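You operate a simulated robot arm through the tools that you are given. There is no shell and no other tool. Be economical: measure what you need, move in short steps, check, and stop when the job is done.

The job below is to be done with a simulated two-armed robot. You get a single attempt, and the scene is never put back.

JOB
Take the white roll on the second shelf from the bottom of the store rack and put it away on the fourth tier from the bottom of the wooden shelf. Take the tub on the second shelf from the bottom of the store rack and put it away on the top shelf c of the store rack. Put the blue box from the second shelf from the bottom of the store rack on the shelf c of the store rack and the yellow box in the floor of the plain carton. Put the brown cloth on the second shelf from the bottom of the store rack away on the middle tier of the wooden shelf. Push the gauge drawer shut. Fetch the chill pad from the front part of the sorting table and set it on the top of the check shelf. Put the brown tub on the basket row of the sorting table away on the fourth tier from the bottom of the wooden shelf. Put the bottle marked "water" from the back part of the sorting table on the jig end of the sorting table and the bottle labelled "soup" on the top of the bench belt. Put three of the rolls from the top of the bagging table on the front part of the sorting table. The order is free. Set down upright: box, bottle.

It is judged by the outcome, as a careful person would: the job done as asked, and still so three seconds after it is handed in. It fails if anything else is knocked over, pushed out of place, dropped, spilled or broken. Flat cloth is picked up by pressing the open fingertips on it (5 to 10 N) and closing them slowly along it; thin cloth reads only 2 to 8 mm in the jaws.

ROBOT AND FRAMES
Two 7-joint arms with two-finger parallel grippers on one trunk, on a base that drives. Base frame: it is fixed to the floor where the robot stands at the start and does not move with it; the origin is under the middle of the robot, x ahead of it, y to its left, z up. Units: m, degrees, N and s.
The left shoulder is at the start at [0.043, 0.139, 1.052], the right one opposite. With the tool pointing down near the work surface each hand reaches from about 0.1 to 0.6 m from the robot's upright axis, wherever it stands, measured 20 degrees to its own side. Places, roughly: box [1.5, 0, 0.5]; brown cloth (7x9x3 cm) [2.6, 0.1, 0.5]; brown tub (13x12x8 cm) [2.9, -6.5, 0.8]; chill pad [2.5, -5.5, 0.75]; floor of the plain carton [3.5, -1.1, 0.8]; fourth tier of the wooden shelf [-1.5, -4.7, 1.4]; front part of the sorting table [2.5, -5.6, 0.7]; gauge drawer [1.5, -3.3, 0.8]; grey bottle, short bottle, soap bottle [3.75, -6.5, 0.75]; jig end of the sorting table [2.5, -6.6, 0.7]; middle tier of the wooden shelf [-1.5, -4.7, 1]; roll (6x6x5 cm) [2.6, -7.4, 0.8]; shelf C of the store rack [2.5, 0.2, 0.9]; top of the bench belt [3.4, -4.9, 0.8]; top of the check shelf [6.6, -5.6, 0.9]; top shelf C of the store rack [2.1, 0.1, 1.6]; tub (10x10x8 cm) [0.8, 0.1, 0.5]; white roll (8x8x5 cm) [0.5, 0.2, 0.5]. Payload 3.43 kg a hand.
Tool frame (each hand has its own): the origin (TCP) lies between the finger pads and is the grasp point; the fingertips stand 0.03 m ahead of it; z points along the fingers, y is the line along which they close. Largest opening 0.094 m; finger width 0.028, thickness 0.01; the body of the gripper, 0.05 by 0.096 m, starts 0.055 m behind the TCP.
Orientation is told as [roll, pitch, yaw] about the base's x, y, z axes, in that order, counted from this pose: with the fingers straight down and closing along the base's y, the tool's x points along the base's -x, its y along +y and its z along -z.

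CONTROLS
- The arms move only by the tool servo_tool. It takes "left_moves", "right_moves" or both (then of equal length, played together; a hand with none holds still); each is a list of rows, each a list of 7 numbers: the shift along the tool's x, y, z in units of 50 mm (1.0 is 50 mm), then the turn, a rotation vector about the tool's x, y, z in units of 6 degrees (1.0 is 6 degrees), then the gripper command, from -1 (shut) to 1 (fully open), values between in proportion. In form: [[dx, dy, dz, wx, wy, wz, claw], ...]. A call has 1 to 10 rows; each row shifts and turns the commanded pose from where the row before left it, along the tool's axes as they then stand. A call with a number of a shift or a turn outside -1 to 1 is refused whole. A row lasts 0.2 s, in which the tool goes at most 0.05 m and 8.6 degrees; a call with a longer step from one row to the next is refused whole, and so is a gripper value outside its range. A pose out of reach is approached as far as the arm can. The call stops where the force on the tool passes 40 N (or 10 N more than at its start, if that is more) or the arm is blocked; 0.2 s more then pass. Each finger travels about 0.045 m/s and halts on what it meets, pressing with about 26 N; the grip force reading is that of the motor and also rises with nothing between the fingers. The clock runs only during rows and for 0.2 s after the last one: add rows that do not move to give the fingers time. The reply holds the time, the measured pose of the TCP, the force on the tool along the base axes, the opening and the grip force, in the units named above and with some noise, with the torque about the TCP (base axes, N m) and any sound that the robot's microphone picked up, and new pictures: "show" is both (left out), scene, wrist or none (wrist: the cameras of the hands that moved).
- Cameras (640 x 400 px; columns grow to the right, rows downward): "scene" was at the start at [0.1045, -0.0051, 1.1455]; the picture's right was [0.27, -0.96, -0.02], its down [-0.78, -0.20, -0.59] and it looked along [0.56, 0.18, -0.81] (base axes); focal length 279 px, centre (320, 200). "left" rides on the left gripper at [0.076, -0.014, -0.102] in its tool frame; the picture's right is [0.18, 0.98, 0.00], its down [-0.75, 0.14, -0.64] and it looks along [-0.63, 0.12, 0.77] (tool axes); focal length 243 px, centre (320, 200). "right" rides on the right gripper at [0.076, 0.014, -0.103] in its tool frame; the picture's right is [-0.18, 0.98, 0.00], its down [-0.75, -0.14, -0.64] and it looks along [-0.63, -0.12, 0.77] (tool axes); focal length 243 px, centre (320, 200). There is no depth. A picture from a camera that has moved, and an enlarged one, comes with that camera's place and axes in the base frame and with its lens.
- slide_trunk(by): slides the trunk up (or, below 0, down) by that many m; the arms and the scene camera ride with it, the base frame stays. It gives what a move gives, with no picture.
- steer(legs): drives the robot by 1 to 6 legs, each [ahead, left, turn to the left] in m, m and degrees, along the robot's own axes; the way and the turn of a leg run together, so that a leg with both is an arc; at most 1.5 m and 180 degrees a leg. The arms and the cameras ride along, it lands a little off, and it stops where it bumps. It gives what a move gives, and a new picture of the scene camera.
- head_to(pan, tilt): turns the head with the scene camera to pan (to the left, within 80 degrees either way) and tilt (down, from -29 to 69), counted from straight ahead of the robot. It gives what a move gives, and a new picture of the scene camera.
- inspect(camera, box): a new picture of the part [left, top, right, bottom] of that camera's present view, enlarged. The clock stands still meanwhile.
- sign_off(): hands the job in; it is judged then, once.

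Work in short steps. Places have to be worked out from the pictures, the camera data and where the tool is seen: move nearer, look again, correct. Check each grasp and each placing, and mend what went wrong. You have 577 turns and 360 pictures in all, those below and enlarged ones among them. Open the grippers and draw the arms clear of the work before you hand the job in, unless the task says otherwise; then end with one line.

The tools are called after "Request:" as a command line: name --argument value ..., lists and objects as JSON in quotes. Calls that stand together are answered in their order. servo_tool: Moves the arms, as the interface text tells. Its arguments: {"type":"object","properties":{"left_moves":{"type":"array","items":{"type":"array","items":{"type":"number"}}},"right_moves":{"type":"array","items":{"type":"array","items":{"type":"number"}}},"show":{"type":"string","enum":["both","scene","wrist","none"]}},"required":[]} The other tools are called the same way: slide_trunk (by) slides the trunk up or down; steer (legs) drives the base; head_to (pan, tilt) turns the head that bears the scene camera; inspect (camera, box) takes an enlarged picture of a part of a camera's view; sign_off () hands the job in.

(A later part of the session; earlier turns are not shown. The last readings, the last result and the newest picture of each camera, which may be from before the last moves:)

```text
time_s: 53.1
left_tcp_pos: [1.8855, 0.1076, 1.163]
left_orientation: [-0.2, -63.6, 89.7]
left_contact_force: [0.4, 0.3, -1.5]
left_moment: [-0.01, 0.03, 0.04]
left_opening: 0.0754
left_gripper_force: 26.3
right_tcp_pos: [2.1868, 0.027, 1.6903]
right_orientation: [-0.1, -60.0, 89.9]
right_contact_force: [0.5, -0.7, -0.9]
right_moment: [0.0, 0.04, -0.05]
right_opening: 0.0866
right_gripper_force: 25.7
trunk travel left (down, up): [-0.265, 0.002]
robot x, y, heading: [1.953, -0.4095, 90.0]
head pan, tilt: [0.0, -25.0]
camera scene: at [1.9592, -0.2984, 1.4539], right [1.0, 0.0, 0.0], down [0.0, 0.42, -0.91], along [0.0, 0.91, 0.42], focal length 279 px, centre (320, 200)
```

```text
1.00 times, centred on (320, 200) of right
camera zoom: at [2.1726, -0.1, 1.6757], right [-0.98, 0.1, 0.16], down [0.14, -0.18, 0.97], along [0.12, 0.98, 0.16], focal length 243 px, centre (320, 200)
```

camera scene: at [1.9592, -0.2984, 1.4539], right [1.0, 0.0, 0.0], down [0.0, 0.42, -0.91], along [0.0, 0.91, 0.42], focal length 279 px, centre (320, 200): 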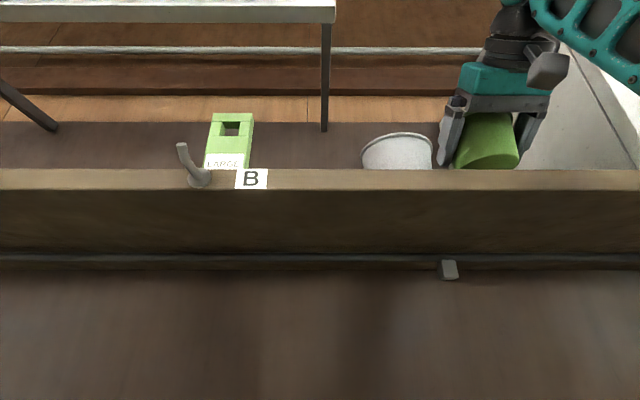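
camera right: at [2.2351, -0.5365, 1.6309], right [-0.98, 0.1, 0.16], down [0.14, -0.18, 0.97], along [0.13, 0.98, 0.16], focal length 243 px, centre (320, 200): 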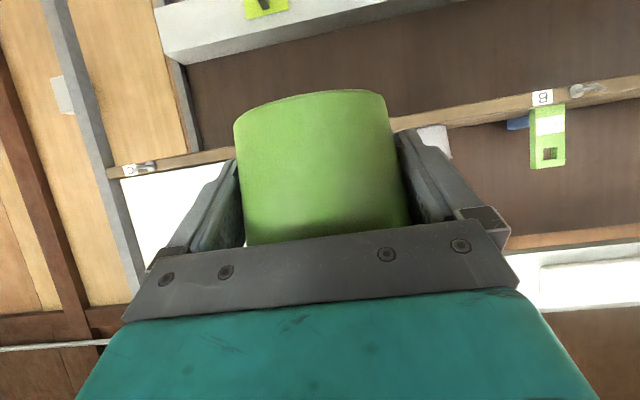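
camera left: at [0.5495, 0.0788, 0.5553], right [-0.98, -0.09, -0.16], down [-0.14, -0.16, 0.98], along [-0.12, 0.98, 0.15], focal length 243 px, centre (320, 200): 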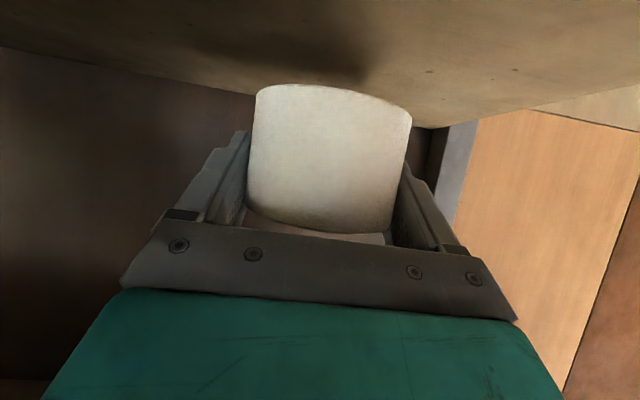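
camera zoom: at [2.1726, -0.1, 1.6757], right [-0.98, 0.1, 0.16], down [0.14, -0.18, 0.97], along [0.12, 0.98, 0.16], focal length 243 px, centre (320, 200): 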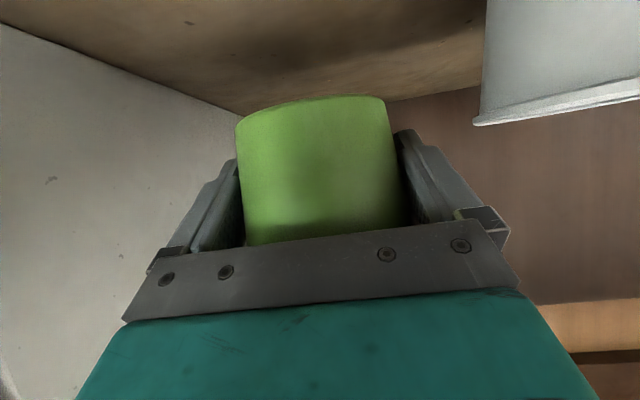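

Bowl margin is only about 1.7 cm, so I shift 1.2 cm right and a bit deeper, then lower gently.

Request:
servo_tool --right_moves '[[-0.15, -0.24, 0.26, 0, 0, 0, -1], [0.3, 0, 0.17, 0, 0, 0, -1], [0.3, 0, 0.17, 0, 0, 0, -1], [0, 0, 0, 0, 0, 0, -1]]' --show "none"

Request:
servo_tool --right_moves '[[0.06, 0, 0.035, 0, 0, 0, -1], [0.06, 0, 0.035, 0, 0, 0, -1], [0, 0, 0, 0, 0, 0, -1]]' --show "wrist"

```text
time_s: 54.1
left_tcp_pos: [1.8859, 0.106, 1.1637]
left_orientation: [-0.2, -63.7, 89.7]
left_contact_force: [0.8, -0.4, -1.0]
left_moment: [0.02, 0.0, 0.01]
left_opening: 0.0756
left_gripper_force: 25.9
right_tcp_pos: [2.2022, 0.0392, 1.6544]
right_orientation: [0.0, -59.8, 89.8]
right_contact_force: [0.1, 0.1, -0.8]
right_moment: [-0.02, 0.01, -0.01]
right_opening: 0.087
right_gripper_force: 25.6
trunk travel left (down, up): [-0.265, 0.002]
robot x, y, heading: [1.9519, -0.4106, 89.9]
head pan, tilt: [0.0, -25.0]
```

```text
time_s: 54.9
left_tcp_pos: [1.885, 0.1069, 1.1632]
left_orientation: [-0.2, -63.8, 89.7]
left_contact_force: [-0.9, -0.4, -0.7]
left_moment: [0.06, -0.01, 0.02]
left_opening: 0.0753
left_gripper_force: 25.6
right_tcp_pos: [2.2004, 0.0413, 1.6476]
right_orientation: [-0.1, -59.9, 89.9]
right_contact_force: [0.0, 0.1, -0.7]
right_moment: [-0.03, 0.0, 0.04]
right_opening: 0.0866
right_gripper_force: 26.2
trunk travel left (down, up): [-0.265, 0.002]
robot x, y, heading: [1.9588, -0.4103, 89.6]
head pan, tilt: [0.0, -25.0]
camera right: at [2.1854, -0.0859, 1.6344], right [-0.98, 0.1, 0.16], down [0.14, -0.18, 0.97], along [0.12, 0.98, 0.16], focal length 243 px, centre (320, 200)
```

right: 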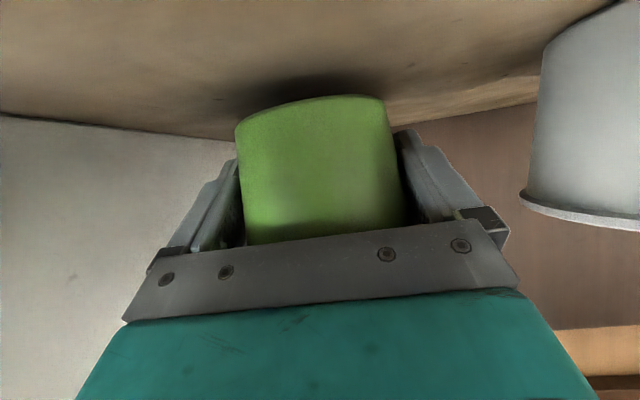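

Close to the shelf now; I lower in 4 mm steps watching the force.

Request:
servo_tool --right_moves '[[0.06, 0, 0.035, 0, 0, 0, -1], [0, 0, 0, 0, 0, 0, -1]]' --show "none"

Request:
servo_tool --right_moves '[[0.05, 0, 0.03, 0, 0, 0, -1], [0, 0, 0, 0, 0, 0, -1]]' --show "none"

```text
time_s: 55.5
left_tcp_pos: [1.8868, 0.1062, 1.1636]
left_orientation: [-0.2, -63.7, 89.7]
left_contact_force: [0.1, 0.3, -1.7]
left_moment: [-0.02, -0.02, 0.04]
left_opening: 0.0753
left_gripper_force: 26.2
right_tcp_pos: [2.2006, 0.0425, 1.6449]
right_orientation: [0.1, -59.9, 89.9]
right_contact_force: [0.0, -0.2, -0.2]
right_moment: [0.01, -0.02, 0.05]
right_opening: 0.0867
right_gripper_force: 25.8
trunk travel left (down, up): [-0.265, 0.002]
robot x, y, heading: [1.9567, -0.4096, 89.9]
head pan, tilt: [0.0, -25.0]
```

```text
time_s: 56.1
left_tcp_pos: [1.8853, 0.1056, 1.1642]
left_orientation: [-0.2, -63.7, 89.7]
left_contact_force: [-0.2, 0.2, -1.0]
left_moment: [-0.01, 0.03, 0.05]
left_opening: 0.0754
left_gripper_force: 25.8
right_tcp_pos: [2.2, 0.0409, 1.6423]
right_orientation: [-0.1, -59.8, 89.8]
right_contact_force: [-0.1, 0.0, -0.1]
right_moment: [-0.01, -0.02, 0.02]
right_opening: 0.0867
right_gripper_force: 25.8
trunk travel left (down, up): [-0.265, 0.002]
robot x, y, heading: [1.9561, -0.4115, 89.6]
head pan, tilt: [0.0, -25.0]
```

Request:
servo_tool --right_moves '[[0.06, 0, 0.035, 0, 0, 0, -1], [0, 0, 0, 0, 0, 0, -1]]' --show "none"

Request:
inspect --camera "right" --box '[160, 60, 480, 260]'

```text
time_s: 56.7
left_tcp_pos: [1.8848, 0.1073, 1.1631]
left_orientation: [-0.2, -63.7, 89.7]
left_contact_force: [0.5, 0.0, -1.2]
left_moment: [0.03, -0.01, 0.01]
left_opening: 0.0753
left_gripper_force: 26.1
right_tcp_pos: [2.1999, 0.0417, 1.6378]
right_orientation: [-0.2, -59.9, 89.8]
right_contact_force: [0.3, -0.1, -1.0]
right_moment: [0.03, 0.04, 0.01]
right_opening: 0.0869
right_gripper_force: 25.6
trunk travel left (down, up): [-0.265, 0.002]
robot x, y, heading: [1.9522, -0.4108, 90.0]
head pan, tilt: [0.0, -25.0]
```

```text
2.00 times, centred on (320, 160) of right
camera zoom: at [2.1847, -0.0858, 1.624], right [-0.98, 0.1, 0.16], down [0.14, -0.18, 0.97], along [0.12, 0.98, 0.16], focal length 485 px, centre (320, 280)
```

zoom: 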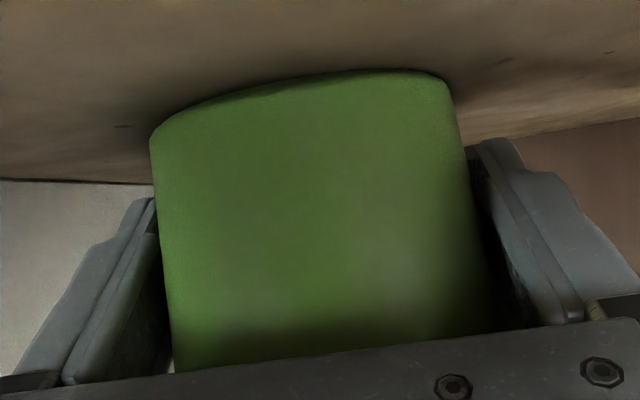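

Request:
servo_tool --right_moves '[[0.05, 0, 0.03, 0, 0, 0, -1], [0.05, 0, 0.03, 0, 0, 0, -1], [0, 0, 0, 0, 0, 0, -1]]' --show "none"

Request:
servo_tool --right_moves '[[0.05, 0, 0.03, 0, 0, 0, -1], [0, 0, 0, 0, 0, 0, -1]]' --show "wrist"

```text
time_s: 57.5
left_tcp_pos: [1.8865, 0.1054, 1.1626]
left_orientation: [-0.1, -63.7, 89.7]
left_contact_force: [-0.2, -0.6, -1.8]
left_moment: [0.0, 0.0, -0.02]
left_opening: 0.0755
left_gripper_force: 26.1
right_tcp_pos: [2.2, 0.0387, 1.6339]
right_orientation: [0.0, -60.1, 89.7]
right_contact_force: [2.8, 1.4, 12.0]
right_moment: [0.07, -0.01, 0.0]
right_opening: 0.0858
right_gripper_force: 26.3
trunk travel left (down, up): [-0.265, 0.002]
robot x, y, heading: [1.9547, -0.4103, 89.3]
head pan, tilt: [0.0, -25.0]
```

```text
time_s: 58.1
left_tcp_pos: [1.8862, 0.1061, 1.164]
left_orientation: [-0.2, -63.6, 89.6]
left_contact_force: [-0.2, -0.4, -1.7]
left_moment: [-0.02, -0.01, 0.01]
left_opening: 0.0755
left_gripper_force: 26.2
right_tcp_pos: [2.1987, 0.0385, 1.6303]
right_orientation: [0.0, -60.1, 89.8]
right_contact_force: [3.0, -0.7, 15.5]
right_moment: [-0.24, -0.02, -0.04]
right_opening: 0.0853
right_gripper_force: 25.8
trunk travel left (down, up): [-0.265, 0.002]
robot x, y, heading: [1.9567, -0.4102, 89.6]
head pan, tilt: [0.0, -25.0]
camera right: at [2.1849, -0.0886, 1.6167], right [-0.98, 0.1, 0.16], down [0.14, -0.18, 0.97], along [0.12, 0.98, 0.16], focal length 243 px, centre (320, 200)
```

right: 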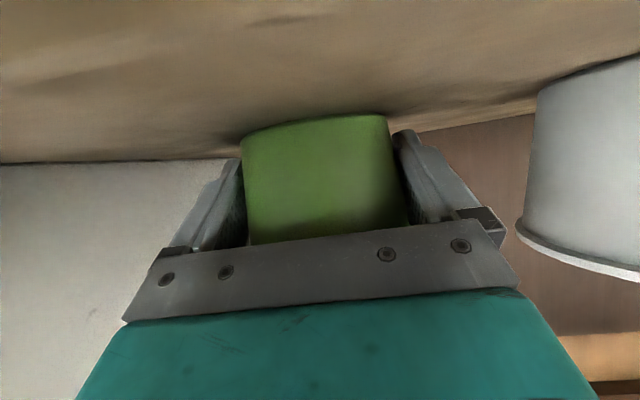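

Contact: the tub rests on the shelf. I open the right hand and withdraw by arm straight back a little to check.

Request:
servo_tool --right_moves '[[0, 0, 0, 0, 0, 0, 0.5], [0, 0, 0, 0, 0, 0, 1], [0, 0, 0, 0, 0, 0, 1], [0.1, 0, -0.17, 0, 0, 0, 1], [0.1, 0, -0.17, 0, 0, 0, 1]]' --show "wrist"

```text
time_s: 59.3
left_tcp_pos: [1.8859, 0.1063, 1.1634]
left_orientation: [-0.1, -63.6, 89.7]
left_contact_force: [0.8, -0.7, -1.0]
left_moment: [-0.01, -0.03, 0.02]
left_opening: 0.0752
left_gripper_force: 25.8
right_tcp_pos: [2.2, 0.0214, 1.6302]
right_orientation: [0.0, -59.9, 89.8]
right_contact_force: [-0.5, -0.3, 0.2]
right_moment: [-0.01, 0.0, 0.03]
right_opening: 0.0941
right_gripper_force: 0.1
trunk travel left (down, up): [-0.265, 0.002]
robot x, y, heading: [1.9568, -0.4132, 90.0]
head pan, tilt: [0.0, -25.0]
camera right: at [2.1848, -0.1058, 1.6161], right [-0.98, 0.1, 0.16], down [0.14, -0.18, 0.97], along [0.12, 0.98, 0.16], focal length 243 px, centre (320, 200)
```

right: 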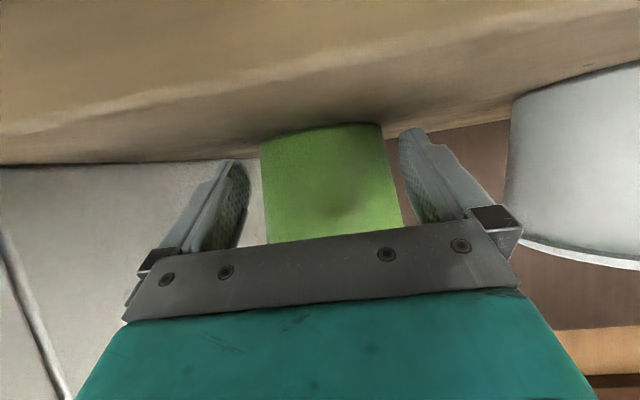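

Tub stands free. I drive back and look at it.

Request:
steer --legs '[[-0.53, 0, 0]]'

```text
time_s: 62.4
left_tcp_pos: [1.8861, -0.422, 1.1638]
left_orientation: [-0.2, -63.8, 89.3]
left_contact_force: [-0.2, 0.1, -1.1]
left_moment: [0.01, 0.0, 0.06]
left_opening: 0.0748
left_gripper_force: 26.0
right_tcp_pos: [2.1987, -0.5101, 1.6296]
right_orientation: [-0.1, -59.9, 89.3]
right_contact_force: [1.2, -0.5, 0.7]
right_moment: [-0.02, -0.01, 0.01]
right_opening: 0.0939
right_gripper_force: 0.1
trunk travel left (down, up): [-0.265, 0.002]
robot x, y, heading: [1.9491, -0.9383, 89.7]
head pan, tilt: [0.0, -25.0]
camera scene: at [1.9558, -0.8291, 1.454], right [1.0, -0.01, 0.0], down [0.01, 0.42, -0.91], along [0.01, 0.91, 0.42], focal length 279 px, centre (320, 200)
```

scene: 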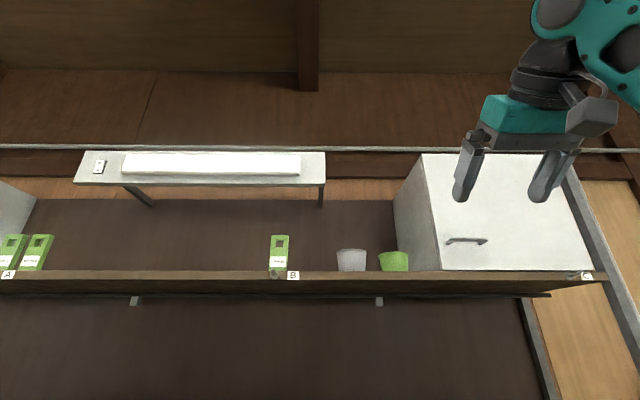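

Tub is well placed. Next the boxes: I lower the right hand, raise the left (with the roll) higher so it passes above the worktop, then lower the trunk.

Request:
servo_tool --left_moves '[[-0.86, 0, -0.42, 0, 0, 0, -1], [-0.86, 0, -0.42, 0, 0, 0, -1], [-0.86, 0, -0.42, 0, 0, 0, -1], [-0.86, 0, -0.42, 0, 0, 0, -1], [-0.86, 0, -0.42, 0, 0, 0, -1], [0, 0, 0, 0, 0, 0, -1], [0, 0, 0, 0, 0, 0, -1], [0, 0, 0, 0, 0, 0, -1], [0, 0, 0, 0, 0, 0, -1], [0, 0, 0, 0, 0, 0, -1]]' --right_moves '[[0.86, 0, 0.5, 0, 0, 0, 1], [0.86, 0, 0.5, 0, 0, 0, 1], [0.86, 0, 0.5, 0, 0, 0, 1], [0.86, 0, 0.5, 0, 0, 0, 1], [0.86, 0, 0.5, 0, 0, 0, 1], [0.86, 0, 0.5, 0, 0, 0, 1], [0.86, 0, 0.5, 0, 0, 0, 1], [0.86, 0, 0.5, 0, 0, 0, 1], [0.86, 0, 0.5, 0, 0, 0, 1], [0.5, 0, 0.86, 0, 0, 0, 1]]' --show "none"

Request:
servo_tool --right_moves '[[0.5, 0, 0.86, 0, 0, 0, 1], [0.5, 0, 0.86, 0, 0, 0, 1], [0.5, 0, 0.86, 0, 0, 0, 1], [0.5, 0, 0.86, 0, 0, 0, 1], [0.86, 0, 0.5, 0, 0, 0, 1], [0.86, 0, 0.5, 0, 0, 0, 1], [0.86, 0, 0.5, 0, 0, 0, 1], [0, 0, 0, 0, 0, 0, 1]]' --show "none"

Request:
slide_trunk --by -0.26

Request:
steer --legs '[[0, 0.8, 0]]'

Request:
head_to --pan 0 --tilt 40

```text
time_s: 64.6
left_tcp_pos: [1.8872, -0.4191, 1.4027]
left_orientation: [-0.2, -63.6, 89.2]
left_contact_force: [-0.5, 0.5, -2.1]
left_moment: [0.03, -0.03, -0.02]
left_opening: 0.0753
left_gripper_force: 26.0
right_tcp_pos: [2.1996, -0.4821, 1.1402]
right_orientation: [-0.2, -60.0, 89.4]
right_contact_force: [0.5, -0.4, -0.2]
right_moment: [0.02, 0.05, -0.01]
right_opening: 0.0941
right_gripper_force: 0.0
trunk travel left (down, up): [-0.265, 0.002]
robot x, y, heading: [1.954, -0.9395, 89.4]
head pan, tilt: [0.0, -25.0]
```

```text
time_s: 66.4
left_tcp_pos: [1.8859, -0.4202, 1.4027]
left_orientation: [-0.2, -63.6, 89.2]
left_contact_force: [0.5, 0.5, -0.4]
left_moment: [0.05, 0.0, -0.01]
left_opening: 0.0756
left_gripper_force: 26.2
right_tcp_pos: [2.2012, -0.3862, 0.8168]
right_orientation: [0.0, -59.8, 89.4]
right_contact_force: [-0.1, -0.6, -0.3]
right_moment: [-0.01, 0.02, -0.02]
right_opening: 0.0941
right_gripper_force: 0.0
trunk travel left (down, up): [-0.265, 0.002]
robot x, y, heading: [1.9521, -0.9382, 89.0]
head pan, tilt: [0.0, -25.0]
```

```text
time_s: 69.1
left_tcp_pos: [1.8863, -0.4205, 1.143]
left_orientation: [-0.1, -63.7, 89.2]
left_contact_force: [0.3, -0.3, -1.7]
left_moment: [0.0, 0.01, -0.02]
left_opening: 0.0752
left_gripper_force: 25.6
right_tcp_pos: [2.2025, -0.3853, 0.5573]
right_orientation: [-0.2, -59.9, 89.4]
right_contact_force: [0.1, -0.2, 0.0]
right_moment: [-0.01, -0.02, 0.02]
right_opening: 0.0936
right_gripper_force: 0.0
trunk travel left (down, up): [-0.005, 0.262]
robot x, y, heading: [1.9545, -0.9371, 89.3]
head pan, tilt: [0.0, -25.0]
```

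```text
time_s: 73.3
left_tcp_pos: [1.0997, -0.4084, 1.1435]
left_orientation: [-0.2, -63.6, 89.0]
left_contact_force: [-0.6, -1.4, -1.8]
left_moment: [0.01, 0.03, -0.02]
left_opening: 0.0754
left_gripper_force: 25.5
right_tcp_pos: [1.4151, -0.3753, 0.5575]
right_orientation: [-0.1, -59.8, 89.2]
right_contact_force: [-0.7, 0.3, 1.3]
right_moment: [0.0, 0.01, 0.01]
right_opening: 0.094
right_gripper_force: 0.0
trunk travel left (down, up): [-0.005, 0.262]
robot x, y, heading: [1.1619, -0.9292, 89.3]
head pan, tilt: [0.0, -25.0]
camera scene: at [1.1676, -0.8175, 1.194], right [1.0, -0.02, 0.0], down [0.01, 0.42, -0.91], along [0.01, 0.91, 0.42], focal length 279 px, centre (320, 200)
```

scene: 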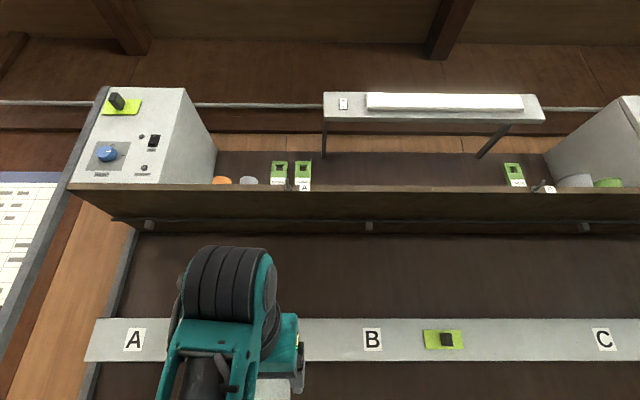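

```text
time_s: 74.7
left_tcp_pos: [1.0995, -0.4077, 1.1442]
left_orientation: [-0.2, -63.7, 89.0]
left_contact_force: [-0.6, -0.6, -1.9]
left_moment: [0.02, 0.02, 0.0]
left_opening: 0.0754
left_gripper_force: 25.6
right_tcp_pos: [1.4151, -0.3752, 0.5571]
right_orientation: [-0.1, -59.9, 89.1]
right_contact_force: [-0.4, -0.7, 0.5]
right_moment: [0.0, -0.04, 0.03]
right_opening: 0.0939
right_gripper_force: 0.1
trunk travel left (down, up): [-0.005, 0.262]
robot x, y, heading: [1.1605, -0.9324, 89.3]
head pan, tilt: [0.0, 40.0]
camera scene: at [1.1678, -0.8035, 1.0947], right [1.0, -0.02, 0.0], down [-0.01, -0.64, -0.77], along [0.01, 0.77, -0.64], focal length 279 px, centre (320, 200)
```

scene: 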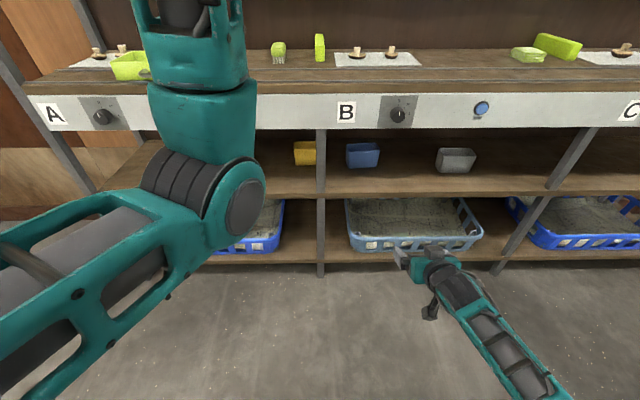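

I zoom in to see the boxes' shape.

Request:
inspect --camera "scene" --box '[270, 110, 490, 220]'

Request:
inspect --camera "right" --box '[0, 0, 640, 400]'

```text
2.91 times, centred on (380, 165) of scene
camera zoom: at [1.1678, -0.8035, 1.0947], right [1.0, -0.02, 0.0], down [-0.01, -0.64, -0.77], along [0.01, 0.77, -0.64], focal length 812 px, centre (146, 302)
```

zoom: 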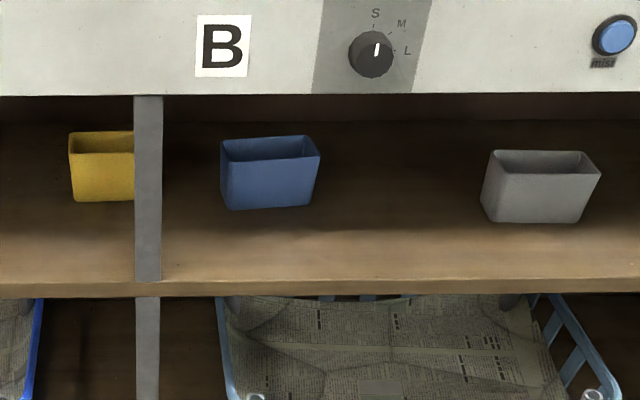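

```text
1.00 times, centred on (320, 200) of right
camera zoom: at [1.3989, -0.5021, 0.5434], right [-0.98, 0.11, 0.16], down [0.14, -0.18, 0.97], along [0.13, 0.98, 0.16], focal length 243 px, centre (320, 200)
```

zoom: 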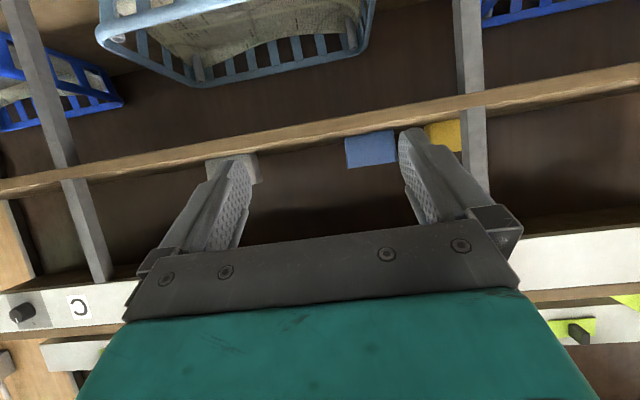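

Boxes are open-topped, ~12 × 5.5 × 8 cm, so I'll pinch the blue box's right side wall at the rim (x≈1.397, y≈0.13, yaw ≈97°). I raise the trunk slightly (elbow clearance), yaw the right hand and extend it.

Request:
slide_trunk --by 0.08

Request:
servo_tool --right_moves '[[0, 0.1, 0, -0.55, 0, -0.32, 1], [0, 0.1, 0, -0.55, 0, -0.32, 1], [-0.3, 0, 0.52, 0, 0, 0, 1], [-0.3, 0, 0.52, 0, 0, 0, 1], [0, 0, 0, 0, 0, 0, 1]]' --show "none"

Request:
steer --legs '[[0.3, 0, 0.5]]'

Request:
inspect --camera "right" --box '[0, 0, 640, 400]'

```text
time_s: 75.9
left_tcp_pos: [1.0996, -0.4073, 1.2223]
left_orientation: [-0.1, -63.7, 89.0]
left_contact_force: [0.7, 0.2, -1.3]
left_moment: [0.02, -0.01, 0.0]
left_opening: 0.0755
left_gripper_force: 25.5
right_tcp_pos: [1.4155, -0.3757, 0.6372]
right_orientation: [0.0, -59.9, 89.1]
right_contact_force: [0.3, 0.7, -0.1]
right_moment: [0.02, 0.0, 0.01]
right_opening: 0.0938
right_gripper_force: 0.1
trunk travel left (down, up): [-0.085, 0.182]
robot x, y, heading: [1.1651, -0.9281, 89.2]
head pan, tilt: [0.0, 40.0]
```

```text
time_s: 77.1
left_tcp_pos: [1.0992, -0.4087, 1.2227]
left_orientation: [-0.2, -63.7, 89.0]
left_contact_force: [0.5, -0.4, -1.6]
left_moment: [0.02, 0.01, 0.01]
left_opening: 0.0754
left_gripper_force: 26.3
right_tcp_pos: [1.398, -0.3148, 0.6379]
right_orientation: [-0.1, -59.9, 96.8]
right_contact_force: [0.9, -0.2, 0.6]
right_moment: [0.0, 0.03, -0.03]
right_opening: 0.0941
right_gripper_force: 0.1
trunk travel left (down, up): [-0.085, 0.182]
robot x, y, heading: [1.1629, -0.9277, 89.2]
head pan, tilt: [0.0, 40.0]
```

```text
time_s: 79.1
left_tcp_pos: [1.0992, -0.1057, 1.2234]
left_orientation: [-0.2, -63.7, 89.4]
left_contact_force: [0.3, -0.4, -1.9]
left_moment: [0.02, 0.02, 0.02]
left_opening: 0.0754
left_gripper_force: 26.0
right_tcp_pos: [1.3974, -0.0113, 0.6362]
right_orientation: [-0.1, -59.9, 97.3]
right_contact_force: [0.7, 1.4, -0.4]
right_moment: [0.0, 0.03, -0.03]
right_opening: 0.0939
right_gripper_force: 0.0
trunk travel left (down, up): [-0.085, 0.182]
robot x, y, heading: [1.1656, -0.6272, 89.7]
head pan, tilt: [0.0, 40.0]
camera scene: at [1.1707, -0.501, 1.1746], right [1.0, -0.01, 0.0], down [-0.01, -0.64, -0.77], along [0.01, 0.77, -0.64], focal length 279 px, centre (320, 200)
```

scene: 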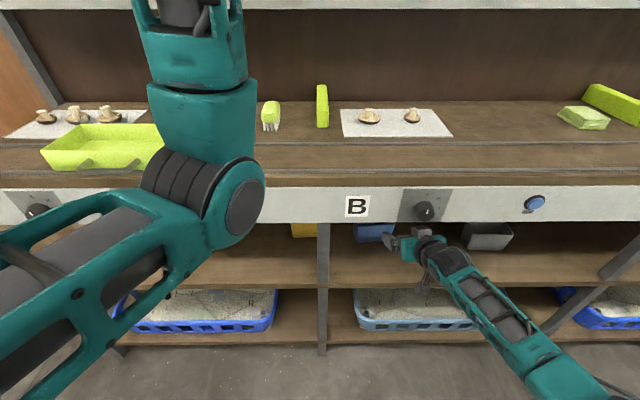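

```text
1.00 times, centred on (320, 200) of right
camera zoom: at [1.3989, -0.1399, 0.6231], right [-0.99, -0.03, 0.16], down [0.16, -0.16, 0.97], along [0.0, 0.99, 0.16], focal length 243 px, centre (320, 200)
```

zoom: 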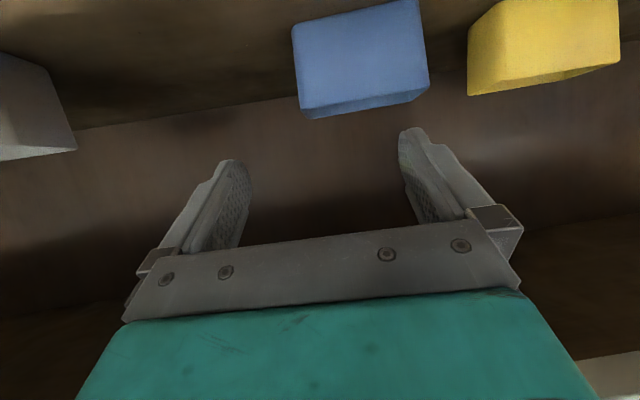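

Right wall of the blue box at x≈1.40, rim z≈0.582, front y≈0.10. I drive 0.13 more and lower the straddling fingers.

Request:
steer --legs '[[0.13, 0, 0]]'

Request:
inspect --camera "right" --box '[0, 0, 640, 400]'

```text
time_s: 80.4
left_tcp_pos: [1.1057, 0.0273, 1.2203]
left_orientation: [0.4, -63.3, 89.0]
left_contact_force: [-0.6, 0.3, -1.5]
left_moment: [-0.01, -0.01, -0.01]
left_opening: 0.0756
left_gripper_force: 25.9
right_tcp_pos: [1.3997, 0.0935, 0.5921]
right_orientation: [0.3, -55.5, 96.9]
right_contact_force: [0.1, 0.4, -0.3]
right_moment: [-0.01, -0.01, 0.0]
right_opening: 0.0941
right_gripper_force: 0.1
trunk travel left (down, up): [-0.085, 0.182]
robot x, y, heading: [1.1684, -0.4979, 89.3]
head pan, tilt: [0.0, 40.0]
camera scene: at [1.1756, -0.3675, 1.1729], right [1.0, -0.01, 0.0], down [-0.01, -0.65, -0.76], along [0.0, 0.76, -0.65], focal length 279 px, centre (320, 200)
```

scene: 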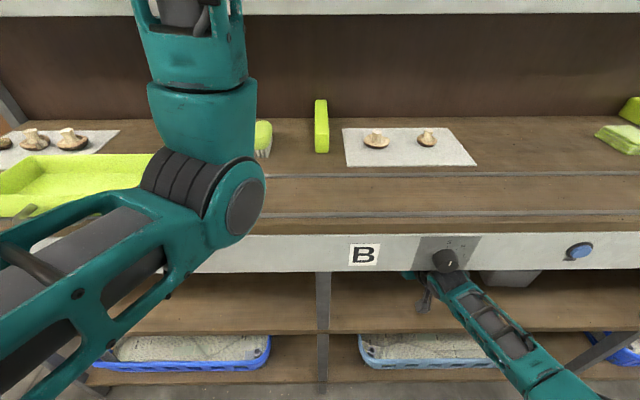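

```text
1.00 times, centred on (320, 200) of right
camera zoom: at [1.4024, -0.0361, 0.5894], right [-0.99, -0.02, 0.16], down [0.16, -0.08, 0.98], along [-0.01, 1.0, 0.08], focal length 243 px, centre (320, 200)
```

zoom: 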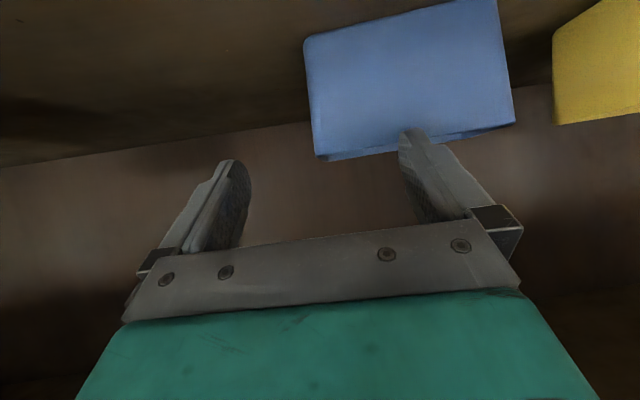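

The forearm brushed the apron and was deflected. I back off, lower the trunk again (keeping the hand height) and retry.

Request:
steer --legs '[[-0.2, 0, 0]]'

Request:
inspect --camera "scene" --box '[280, 120, 600, 320]'

```text
time_s: 82.0
left_tcp_pos: [1.0983, -0.178, 1.2238]
left_orientation: [-0.1, -63.7, 89.4]
left_contact_force: [-0.9, -0.9, -1.1]
left_moment: [0.0, -0.02, 0.03]
left_opening: 0.0755
left_gripper_force: 25.5
right_tcp_pos: [1.3965, -0.1083, 0.5989]
right_orientation: [0.0, -55.7, 97.3]
right_contact_force: [0.5, -0.2, -0.4]
right_moment: [-0.04, 0.0, 0.02]
right_opening: 0.0938
right_gripper_force: 0.0
trunk travel left (down, up): [-0.085, 0.182]
robot x, y, heading: [1.1657, -0.6964, 89.3]
head pan, tilt: [0.0, 40.0]
camera scene: at [1.17, -0.5724, 1.1747], right [1.0, -0.01, 0.0], down [0.0, -0.64, -0.77], along [0.01, 0.77, -0.64], focal length 279 px, centre (320, 200)
```

scene: 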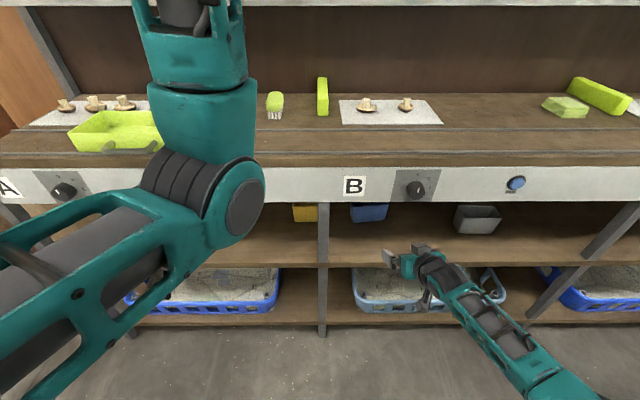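

```text
2.00 times, centred on (440, 220) of scene
camera zoom: at [1.17, -0.5724, 1.1747], right [1.0, -0.01, 0.0], down [0.0, -0.64, -0.77], along [0.01, 0.77, -0.64], focal length 558 px, centre (80, 160)
```

zoom: 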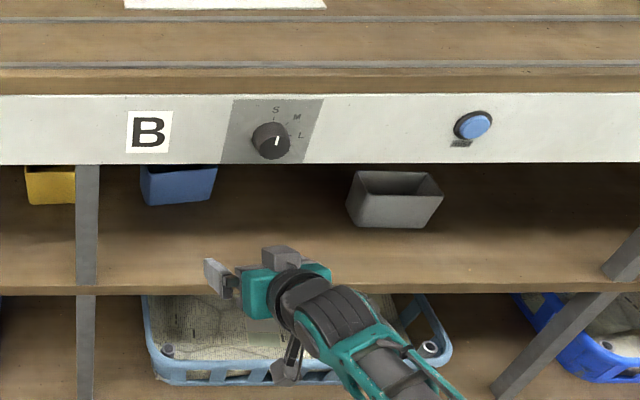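

Request:
servo_tool --right_moves '[[-0.6, 0, -0.35, 0, -1, 0, 1], [-0.6, 0, -0.35, 0, 0, 0, 1], [0, 0, 0, 0, 0, 0, 1]]' --show "none"

Request:
slide_trunk --by -0.08

Request:
servo_tool --right_moves '[[-0.44, 0, -0.24, 0, 0, 0, 1], [-0.44, 0, -0.24, 0, 0, 0, 1], [0, 0, 0, 0, 0, 0, 1]]' --show "wrist"

```text
time_s: 82.8
left_tcp_pos: [1.0985, -0.1771, 1.2218]
left_orientation: [-0.2, -63.6, 89.5]
left_contact_force: [0.0, 0.0, -0.6]
left_moment: [0.04, -0.01, 0.02]
left_opening: 0.0755
left_gripper_force: 25.9
right_tcp_pos: [1.3969, -0.1079, 0.6673]
right_orientation: [-0.1, -61.7, 97.4]
right_contact_force: [0.2, 0.6, -0.4]
right_moment: [-0.02, -0.01, -0.01]
right_opening: 0.0938
right_gripper_force: 0.0
trunk travel left (down, up): [-0.085, 0.182]
robot x, y, heading: [1.1651, -0.6938, 89.5]
head pan, tilt: [0.0, 40.0]
```

```text
time_s: 84.0
left_tcp_pos: [1.0974, -0.1774, 1.1421]
left_orientation: [-0.2, -63.7, 89.5]
left_contact_force: [0.1, -0.2, -1.2]
left_moment: [-0.01, 0.03, 0.03]
left_opening: 0.0752
left_gripper_force: 26.1
right_tcp_pos: [1.3966, -0.1095, 0.5873]
right_orientation: [-0.2, -61.7, 97.5]
right_contact_force: [0.3, -0.2, -0.2]
right_moment: [-0.01, -0.03, -0.01]
right_opening: 0.0939
right_gripper_force: 0.0
trunk travel left (down, up): [-0.005, 0.262]
robot x, y, heading: [1.1666, -0.6951, 89.5]
head pan, tilt: [0.0, 40.0]
```

```text
time_s: 84.8
left_tcp_pos: [1.0985, -0.1783, 1.1428]
left_orientation: [-0.2, -63.6, 89.5]
left_contact_force: [0.4, 0.3, 0.0]
left_moment: [0.01, -0.01, -0.01]
left_opening: 0.0753
left_gripper_force: 26.1
right_tcp_pos: [1.3956, -0.1087, 0.6368]
right_orientation: [-0.2, -61.5, 97.4]
right_contact_force: [-0.4, 0.6, 0.6]
right_moment: [-0.01, 0.04, -0.02]
right_opening: 0.094
right_gripper_force: 0.0
trunk travel left (down, up): [-0.005, 0.262]
robot x, y, heading: [1.1669, -0.7017, 89.8]
head pan, tilt: [0.0, 40.0]
camera right: at [1.3974, -0.2357, 0.62], right [-0.99, -0.04, 0.16], down [0.17, -0.19, 0.97], along [-0.01, 0.98, 0.19], focal length 243 px, centre (320, 200)
```

right: 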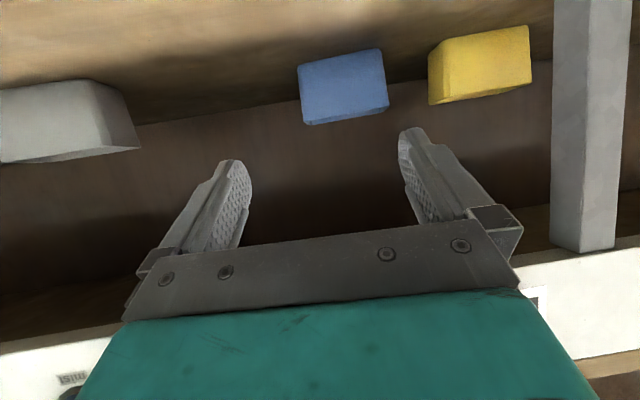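

At this height the wrist would still scrape the apron, so I flatten the hand to ~66° and lower it to z≈0.61, just above the rim, and extend slightly.

Request:
servo_tool --right_moves '[[0.49, -0.1, 0.22, 0, -0.75, 0, 1], [-0.37, -0.1, 0.82, 0, 0, 0, 1], [0, 0, 0, 0, 0, 0, 1]]' --show "none"

Request:
steer --legs '[[0.11, 0, 0]]'

Request:
inspect --camera "right" --box '[0, 0, 640, 400]'

```text
time_s: 85.6
left_tcp_pos: [1.0972, -0.1775, 1.142]
left_orientation: [-0.2, -63.6, 89.5]
left_contact_force: [0.0, -0.7, -0.8]
left_moment: [0.02, 0.01, 0.01]
left_opening: 0.0753
left_gripper_force: 26.0
right_tcp_pos: [1.4011, -0.0652, 0.6117]
right_orientation: [-0.1, -66.1, 97.4]
right_contact_force: [0.5, 0.1, -1.4]
right_moment: [0.01, -0.01, 0.02]
right_opening: 0.0941
right_gripper_force: 0.0
trunk travel left (down, up): [-0.005, 0.262]
robot x, y, heading: [1.1642, -0.6988, 89.8]
head pan, tilt: [0.0, 40.0]
```

```text
time_s: 86.8
left_tcp_pos: [1.0996, -0.0674, 1.1422]
left_orientation: [-0.2, -63.8, 89.6]
left_contact_force: [-0.3, 0.6, -1.3]
left_moment: [0.02, 0.01, -0.02]
left_opening: 0.0751
left_gripper_force: 26.0
right_tcp_pos: [1.4016, 0.0453, 0.611]
right_orientation: [-0.1, -66.2, 97.3]
right_contact_force: [0.0, 0.9, -0.6]
right_moment: [-0.02, -0.02, 0.04]
right_opening: 0.094
right_gripper_force: 0.0
trunk travel left (down, up): [-0.005, 0.262]
robot x, y, heading: [1.1673, -0.5897, 89.4]
head pan, tilt: [0.0, 40.0]
camera scene: at [1.171, -0.463, 1.0946], right [1.0, -0.01, 0.0], down [-0.01, -0.64, -0.77], along [0.01, 0.77, -0.64], focal length 279 px, centre (320, 200)
```

scene: 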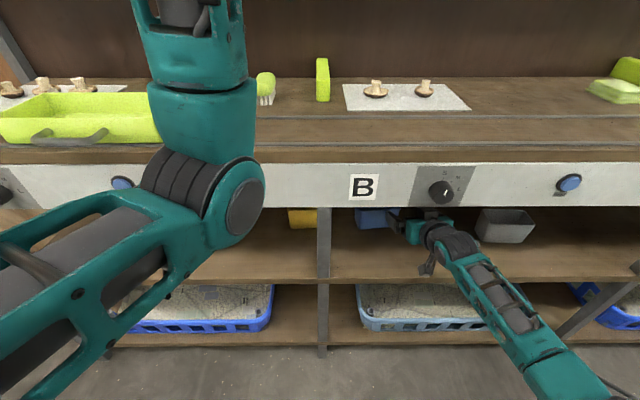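

```text
1.00 times, centred on (320, 200) of right
camera zoom: at [1.4041, -0.0809, 0.5827], right [-0.98, -0.05, 0.17], down [0.17, -0.26, 0.95], along [0.0, 0.96, 0.27], focal length 243 px, centre (320, 200)
```

zoom: 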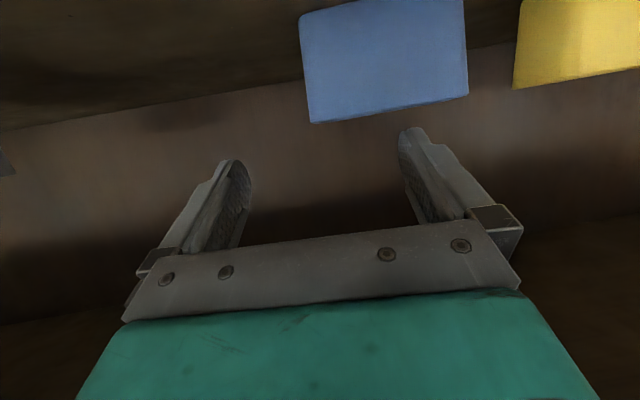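

Rim z≈0.576; fingers clear by 1 cm and the wall is centred. I drive 0.07 further.

Request:
steer --legs '[[0.07, 0, 0]]'

Request:
inspect --camera "right" --box '[0, 0, 640, 400]'

```text
time_s: 87.8
left_tcp_pos: [1.1004, -0.0012, 1.143]
left_orientation: [-0.3, -63.7, 89.5]
left_contact_force: [-0.2, -1.2, -1.6]
left_moment: [0.03, 0.0, -0.01]
left_opening: 0.0751
left_gripper_force: 25.8
right_tcp_pos: [1.403, 0.1141, 0.6102]
right_orientation: [-0.2, -66.2, 97.5]
right_contact_force: [0.4, 0.4, 0.1]
right_moment: [0.0, -0.02, -0.02]
right_opening: 0.0939
right_gripper_force: 0.0
trunk travel left (down, up): [-0.005, 0.262]
robot x, y, heading: [1.1663, -0.5182, 89.3]
head pan, tilt: [0.0, 40.0]
camera scene: at [1.1715, -0.3951, 1.0946], right [1.0, -0.01, 0.0], down [-0.01, -0.64, -0.77], along [0.01, 0.77, -0.64], focal length 279 px, centre (320, 200)
```

scene: 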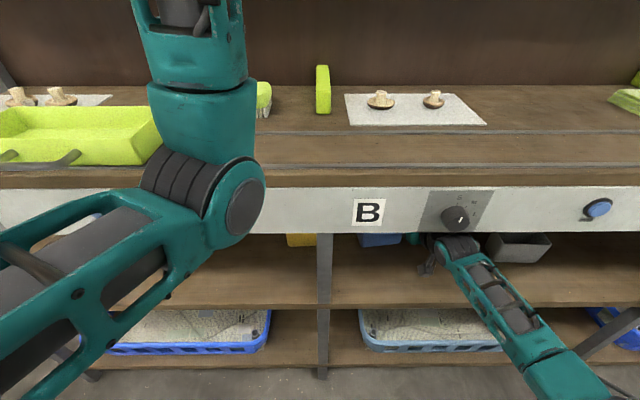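

```text
1.00 times, centred on (320, 200) of right
camera zoom: at [1.4046, -0.0131, 0.5827], right [-0.98, -0.05, 0.17], down [0.17, -0.26, 0.95], along [0.0, 0.96, 0.27], focal length 243 px, centre (320, 200)
```

zoom: 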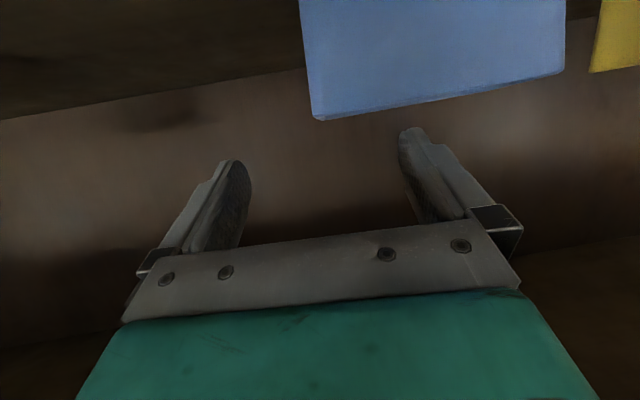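

Lower 2.7 cm and tilt to ~60° so the fingers straddle the right wall.

Request:
servo_tool --right_moves '[[0.25, 0, 0.11, 0, 0, 0, 1], [0.25, 0, 0.11, 0, 0.5, 0, 1], [0, 0, 0, 0, 0.5, 0, 1], [0, 0, 0, 0, 0, 0, 1]]' --show "wrist"

```text
time_s: 88.8
left_tcp_pos: [1.0988, -0.0014, 1.1439]
left_orientation: [-0.2, -63.9, 89.6]
left_contact_force: [0.2, -0.2, -1.5]
left_moment: [0.02, -0.01, 0.04]
left_opening: 0.0755
left_gripper_force: 26.2
right_tcp_pos: [1.403, 0.1138, 0.5856]
right_orientation: [0.1, -60.5, 97.3]
right_contact_force: [1.7, -3.0, 15.1]
right_moment: [-0.24, 0.81, 0.14]
right_opening: 0.0931
right_gripper_force: 0.0
trunk travel left (down, up): [-0.005, 0.262]
robot x, y, heading: [1.1669, -0.5226, 89.4]
head pan, tilt: [0.0, 40.0]
camera right: at [1.4046, -0.0148, 0.571], right [-0.99, -0.03, 0.16], down [0.16, -0.17, 0.97], along [-0.01, 0.99, 0.17], focal length 243 px, centre (320, 200)
```

right: 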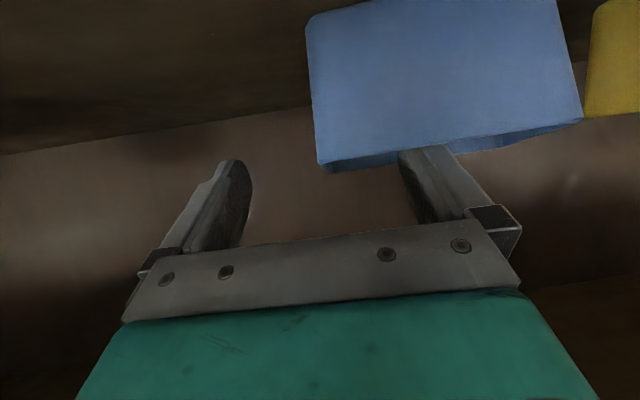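

The inner finger rests on the front rim (15 N). I raise 6 mm and then close gently.

Request:
servo_tool --right_moves '[[-0.1, 0, -0.06, 0, 0, 0, 1], [0, 0, 0, 0, 0, 0, 1]]' --show "none"

Request:
servo_tool --right_moves '[[0, 0, 0, 0, 0, 0, 0.5], [0, 0, 0, 0, 0, 0, 0.1], [0, 0, 0, 0, 0, 0, -0.3], [0, 0, 0, 0, 0, 0, -0.7], [0, 0, 0, 0, 0, 0, -1], [0, 0, 0, 0, 0, 0, -1], [0, 0, 0, 0, 0, 0, -1]]' --show "wrist"

```text
time_s: 89.4
left_tcp_pos: [1.0994, 0.0001, 1.1432]
left_orientation: [-0.1, -63.7, 89.4]
left_contact_force: [-0.5, 1.2, -0.4]
left_moment: [-0.02, -0.01, -0.01]
left_opening: 0.0752
left_gripper_force: 26.0
right_tcp_pos: [1.403, 0.112, 0.5878]
right_orientation: [-0.3, -59.8, 97.5]
right_contact_force: [0.8, -0.8, 1.6]
right_moment: [0.0, 0.12, 0.03]
right_opening: 0.0936
right_gripper_force: 0.1
trunk travel left (down, up): [-0.005, 0.262]
robot x, y, heading: [1.1663, -0.5233, 89.6]
head pan, tilt: [0.0, 40.0]
```

```text
time_s: 91.0
left_tcp_pos: [1.1001, -0.0009, 1.1428]
left_orientation: [-0.1, -63.8, 89.5]
left_contact_force: [0.0, -0.6, -0.8]
left_moment: [0.03, 0.0, -0.03]
left_opening: 0.0755
left_gripper_force: 25.8
right_tcp_pos: [1.4025, 0.1123, 0.5882]
right_orientation: [-0.1, -60.3, 97.3]
right_contact_force: [0.0, -0.6, 0.3]
right_moment: [-0.04, 0.17, 0.09]
right_opening: 0.0034
right_gripper_force: 25.7
trunk travel left (down, up): [-0.005, 0.262]
robot x, y, heading: [1.1662, -0.521, 89.5]
head pan, tilt: [0.0, 40.0]
camera right: at [1.4043, -0.0157, 0.5744], right [-0.99, -0.03, 0.16], down [0.16, -0.16, 0.97], along [-0.01, 0.99, 0.17], focal length 243 px, centre (320, 200)
```

right: 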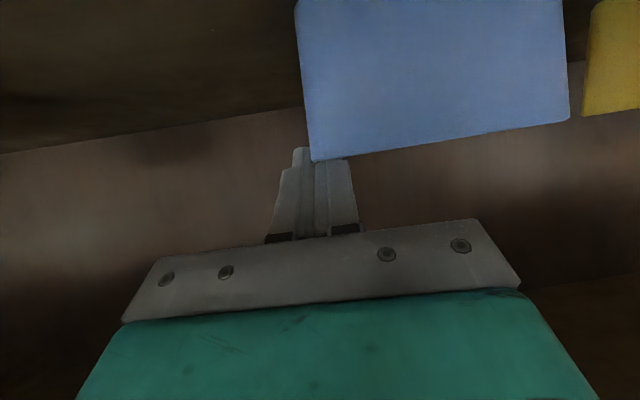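

Gripped something 3.4 mm thick – the wall. Lift 1.5 cm to test.

Request:
servo_tool --right_moves '[[-0.26, 0, -0.15, 0, 0, 0, -1], [0, 0, 0, 0, 0, 0, -1]]' --show "wrist"

```text
time_s: 91.6
left_tcp_pos: [1.1002, -0.0003, 1.1427]
left_orientation: [-0.2, -63.7, 89.6]
left_contact_force: [0.0, 0.3, -1.0]
left_moment: [0.0, -0.02, 0.01]
left_opening: 0.0751
left_gripper_force: 26.2
right_tcp_pos: [1.4027, 0.1122, 0.6022]
right_orientation: [-0.3, -60.1, 97.4]
right_contact_force: [0.9, 0.1, -0.5]
right_moment: [0.02, -0.05, 0.0]
right_opening: 0.0035
right_gripper_force: 25.9
trunk travel left (down, up): [-0.005, 0.262]
robot x, y, heading: [1.1646, -0.5232, 89.4]
head pan, tilt: [0.0, 40.0]
camera right: at [1.4044, -0.0153, 0.5884], right [-0.99, -0.03, 0.16], down [0.16, -0.16, 0.97], along [-0.01, 0.99, 0.17], focal length 243 px, centre (320, 200)
```

right: 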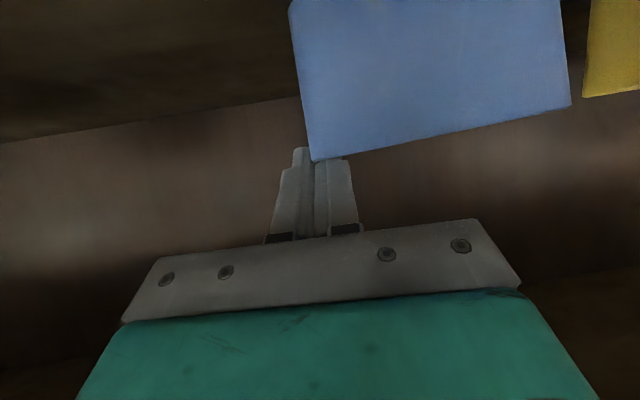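

Request:
servo_tool --right_moves '[[-0.26, 0, -0.15, 0, 0, 0, -1], [0, 0, 0, 0, 0, 0, -1]]' --show "wrist"

```text
time_s: 92.2
left_tcp_pos: [1.102, 0.0036, 1.1394]
left_orientation: [0.1, -63.4, 89.3]
left_contact_force: [0.1, -0.8, -1.1]
left_moment: [-0.01, 0.02, -0.01]
left_opening: 0.0755
left_gripper_force: 25.8
right_tcp_pos: [1.4026, 0.1088, 0.6014]
right_orientation: [0.2, -58.6, 97.1]
right_contact_force: [-0.9, -0.3, -1.1]
right_moment: [-0.01, -0.05, 0.01]
right_opening: 0.0035
right_gripper_force: 25.2
trunk travel left (down, up): [-0.005, 0.262]
robot x, y, heading: [1.1706, -0.5202, 89.6]
head pan, tilt: [0.0, 40.0]
camera right: at [1.4042, -0.0192, 0.5909], right [-0.99, -0.03, 0.16], down [0.16, -0.14, 0.98], along [-0.01, 0.99, 0.14], focal length 243 px, centre (320, 200)
```

right: 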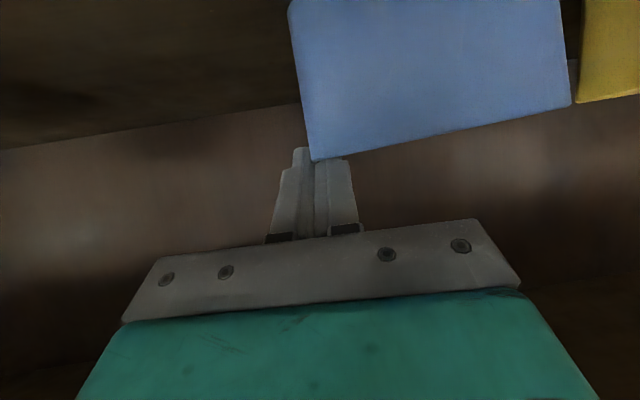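

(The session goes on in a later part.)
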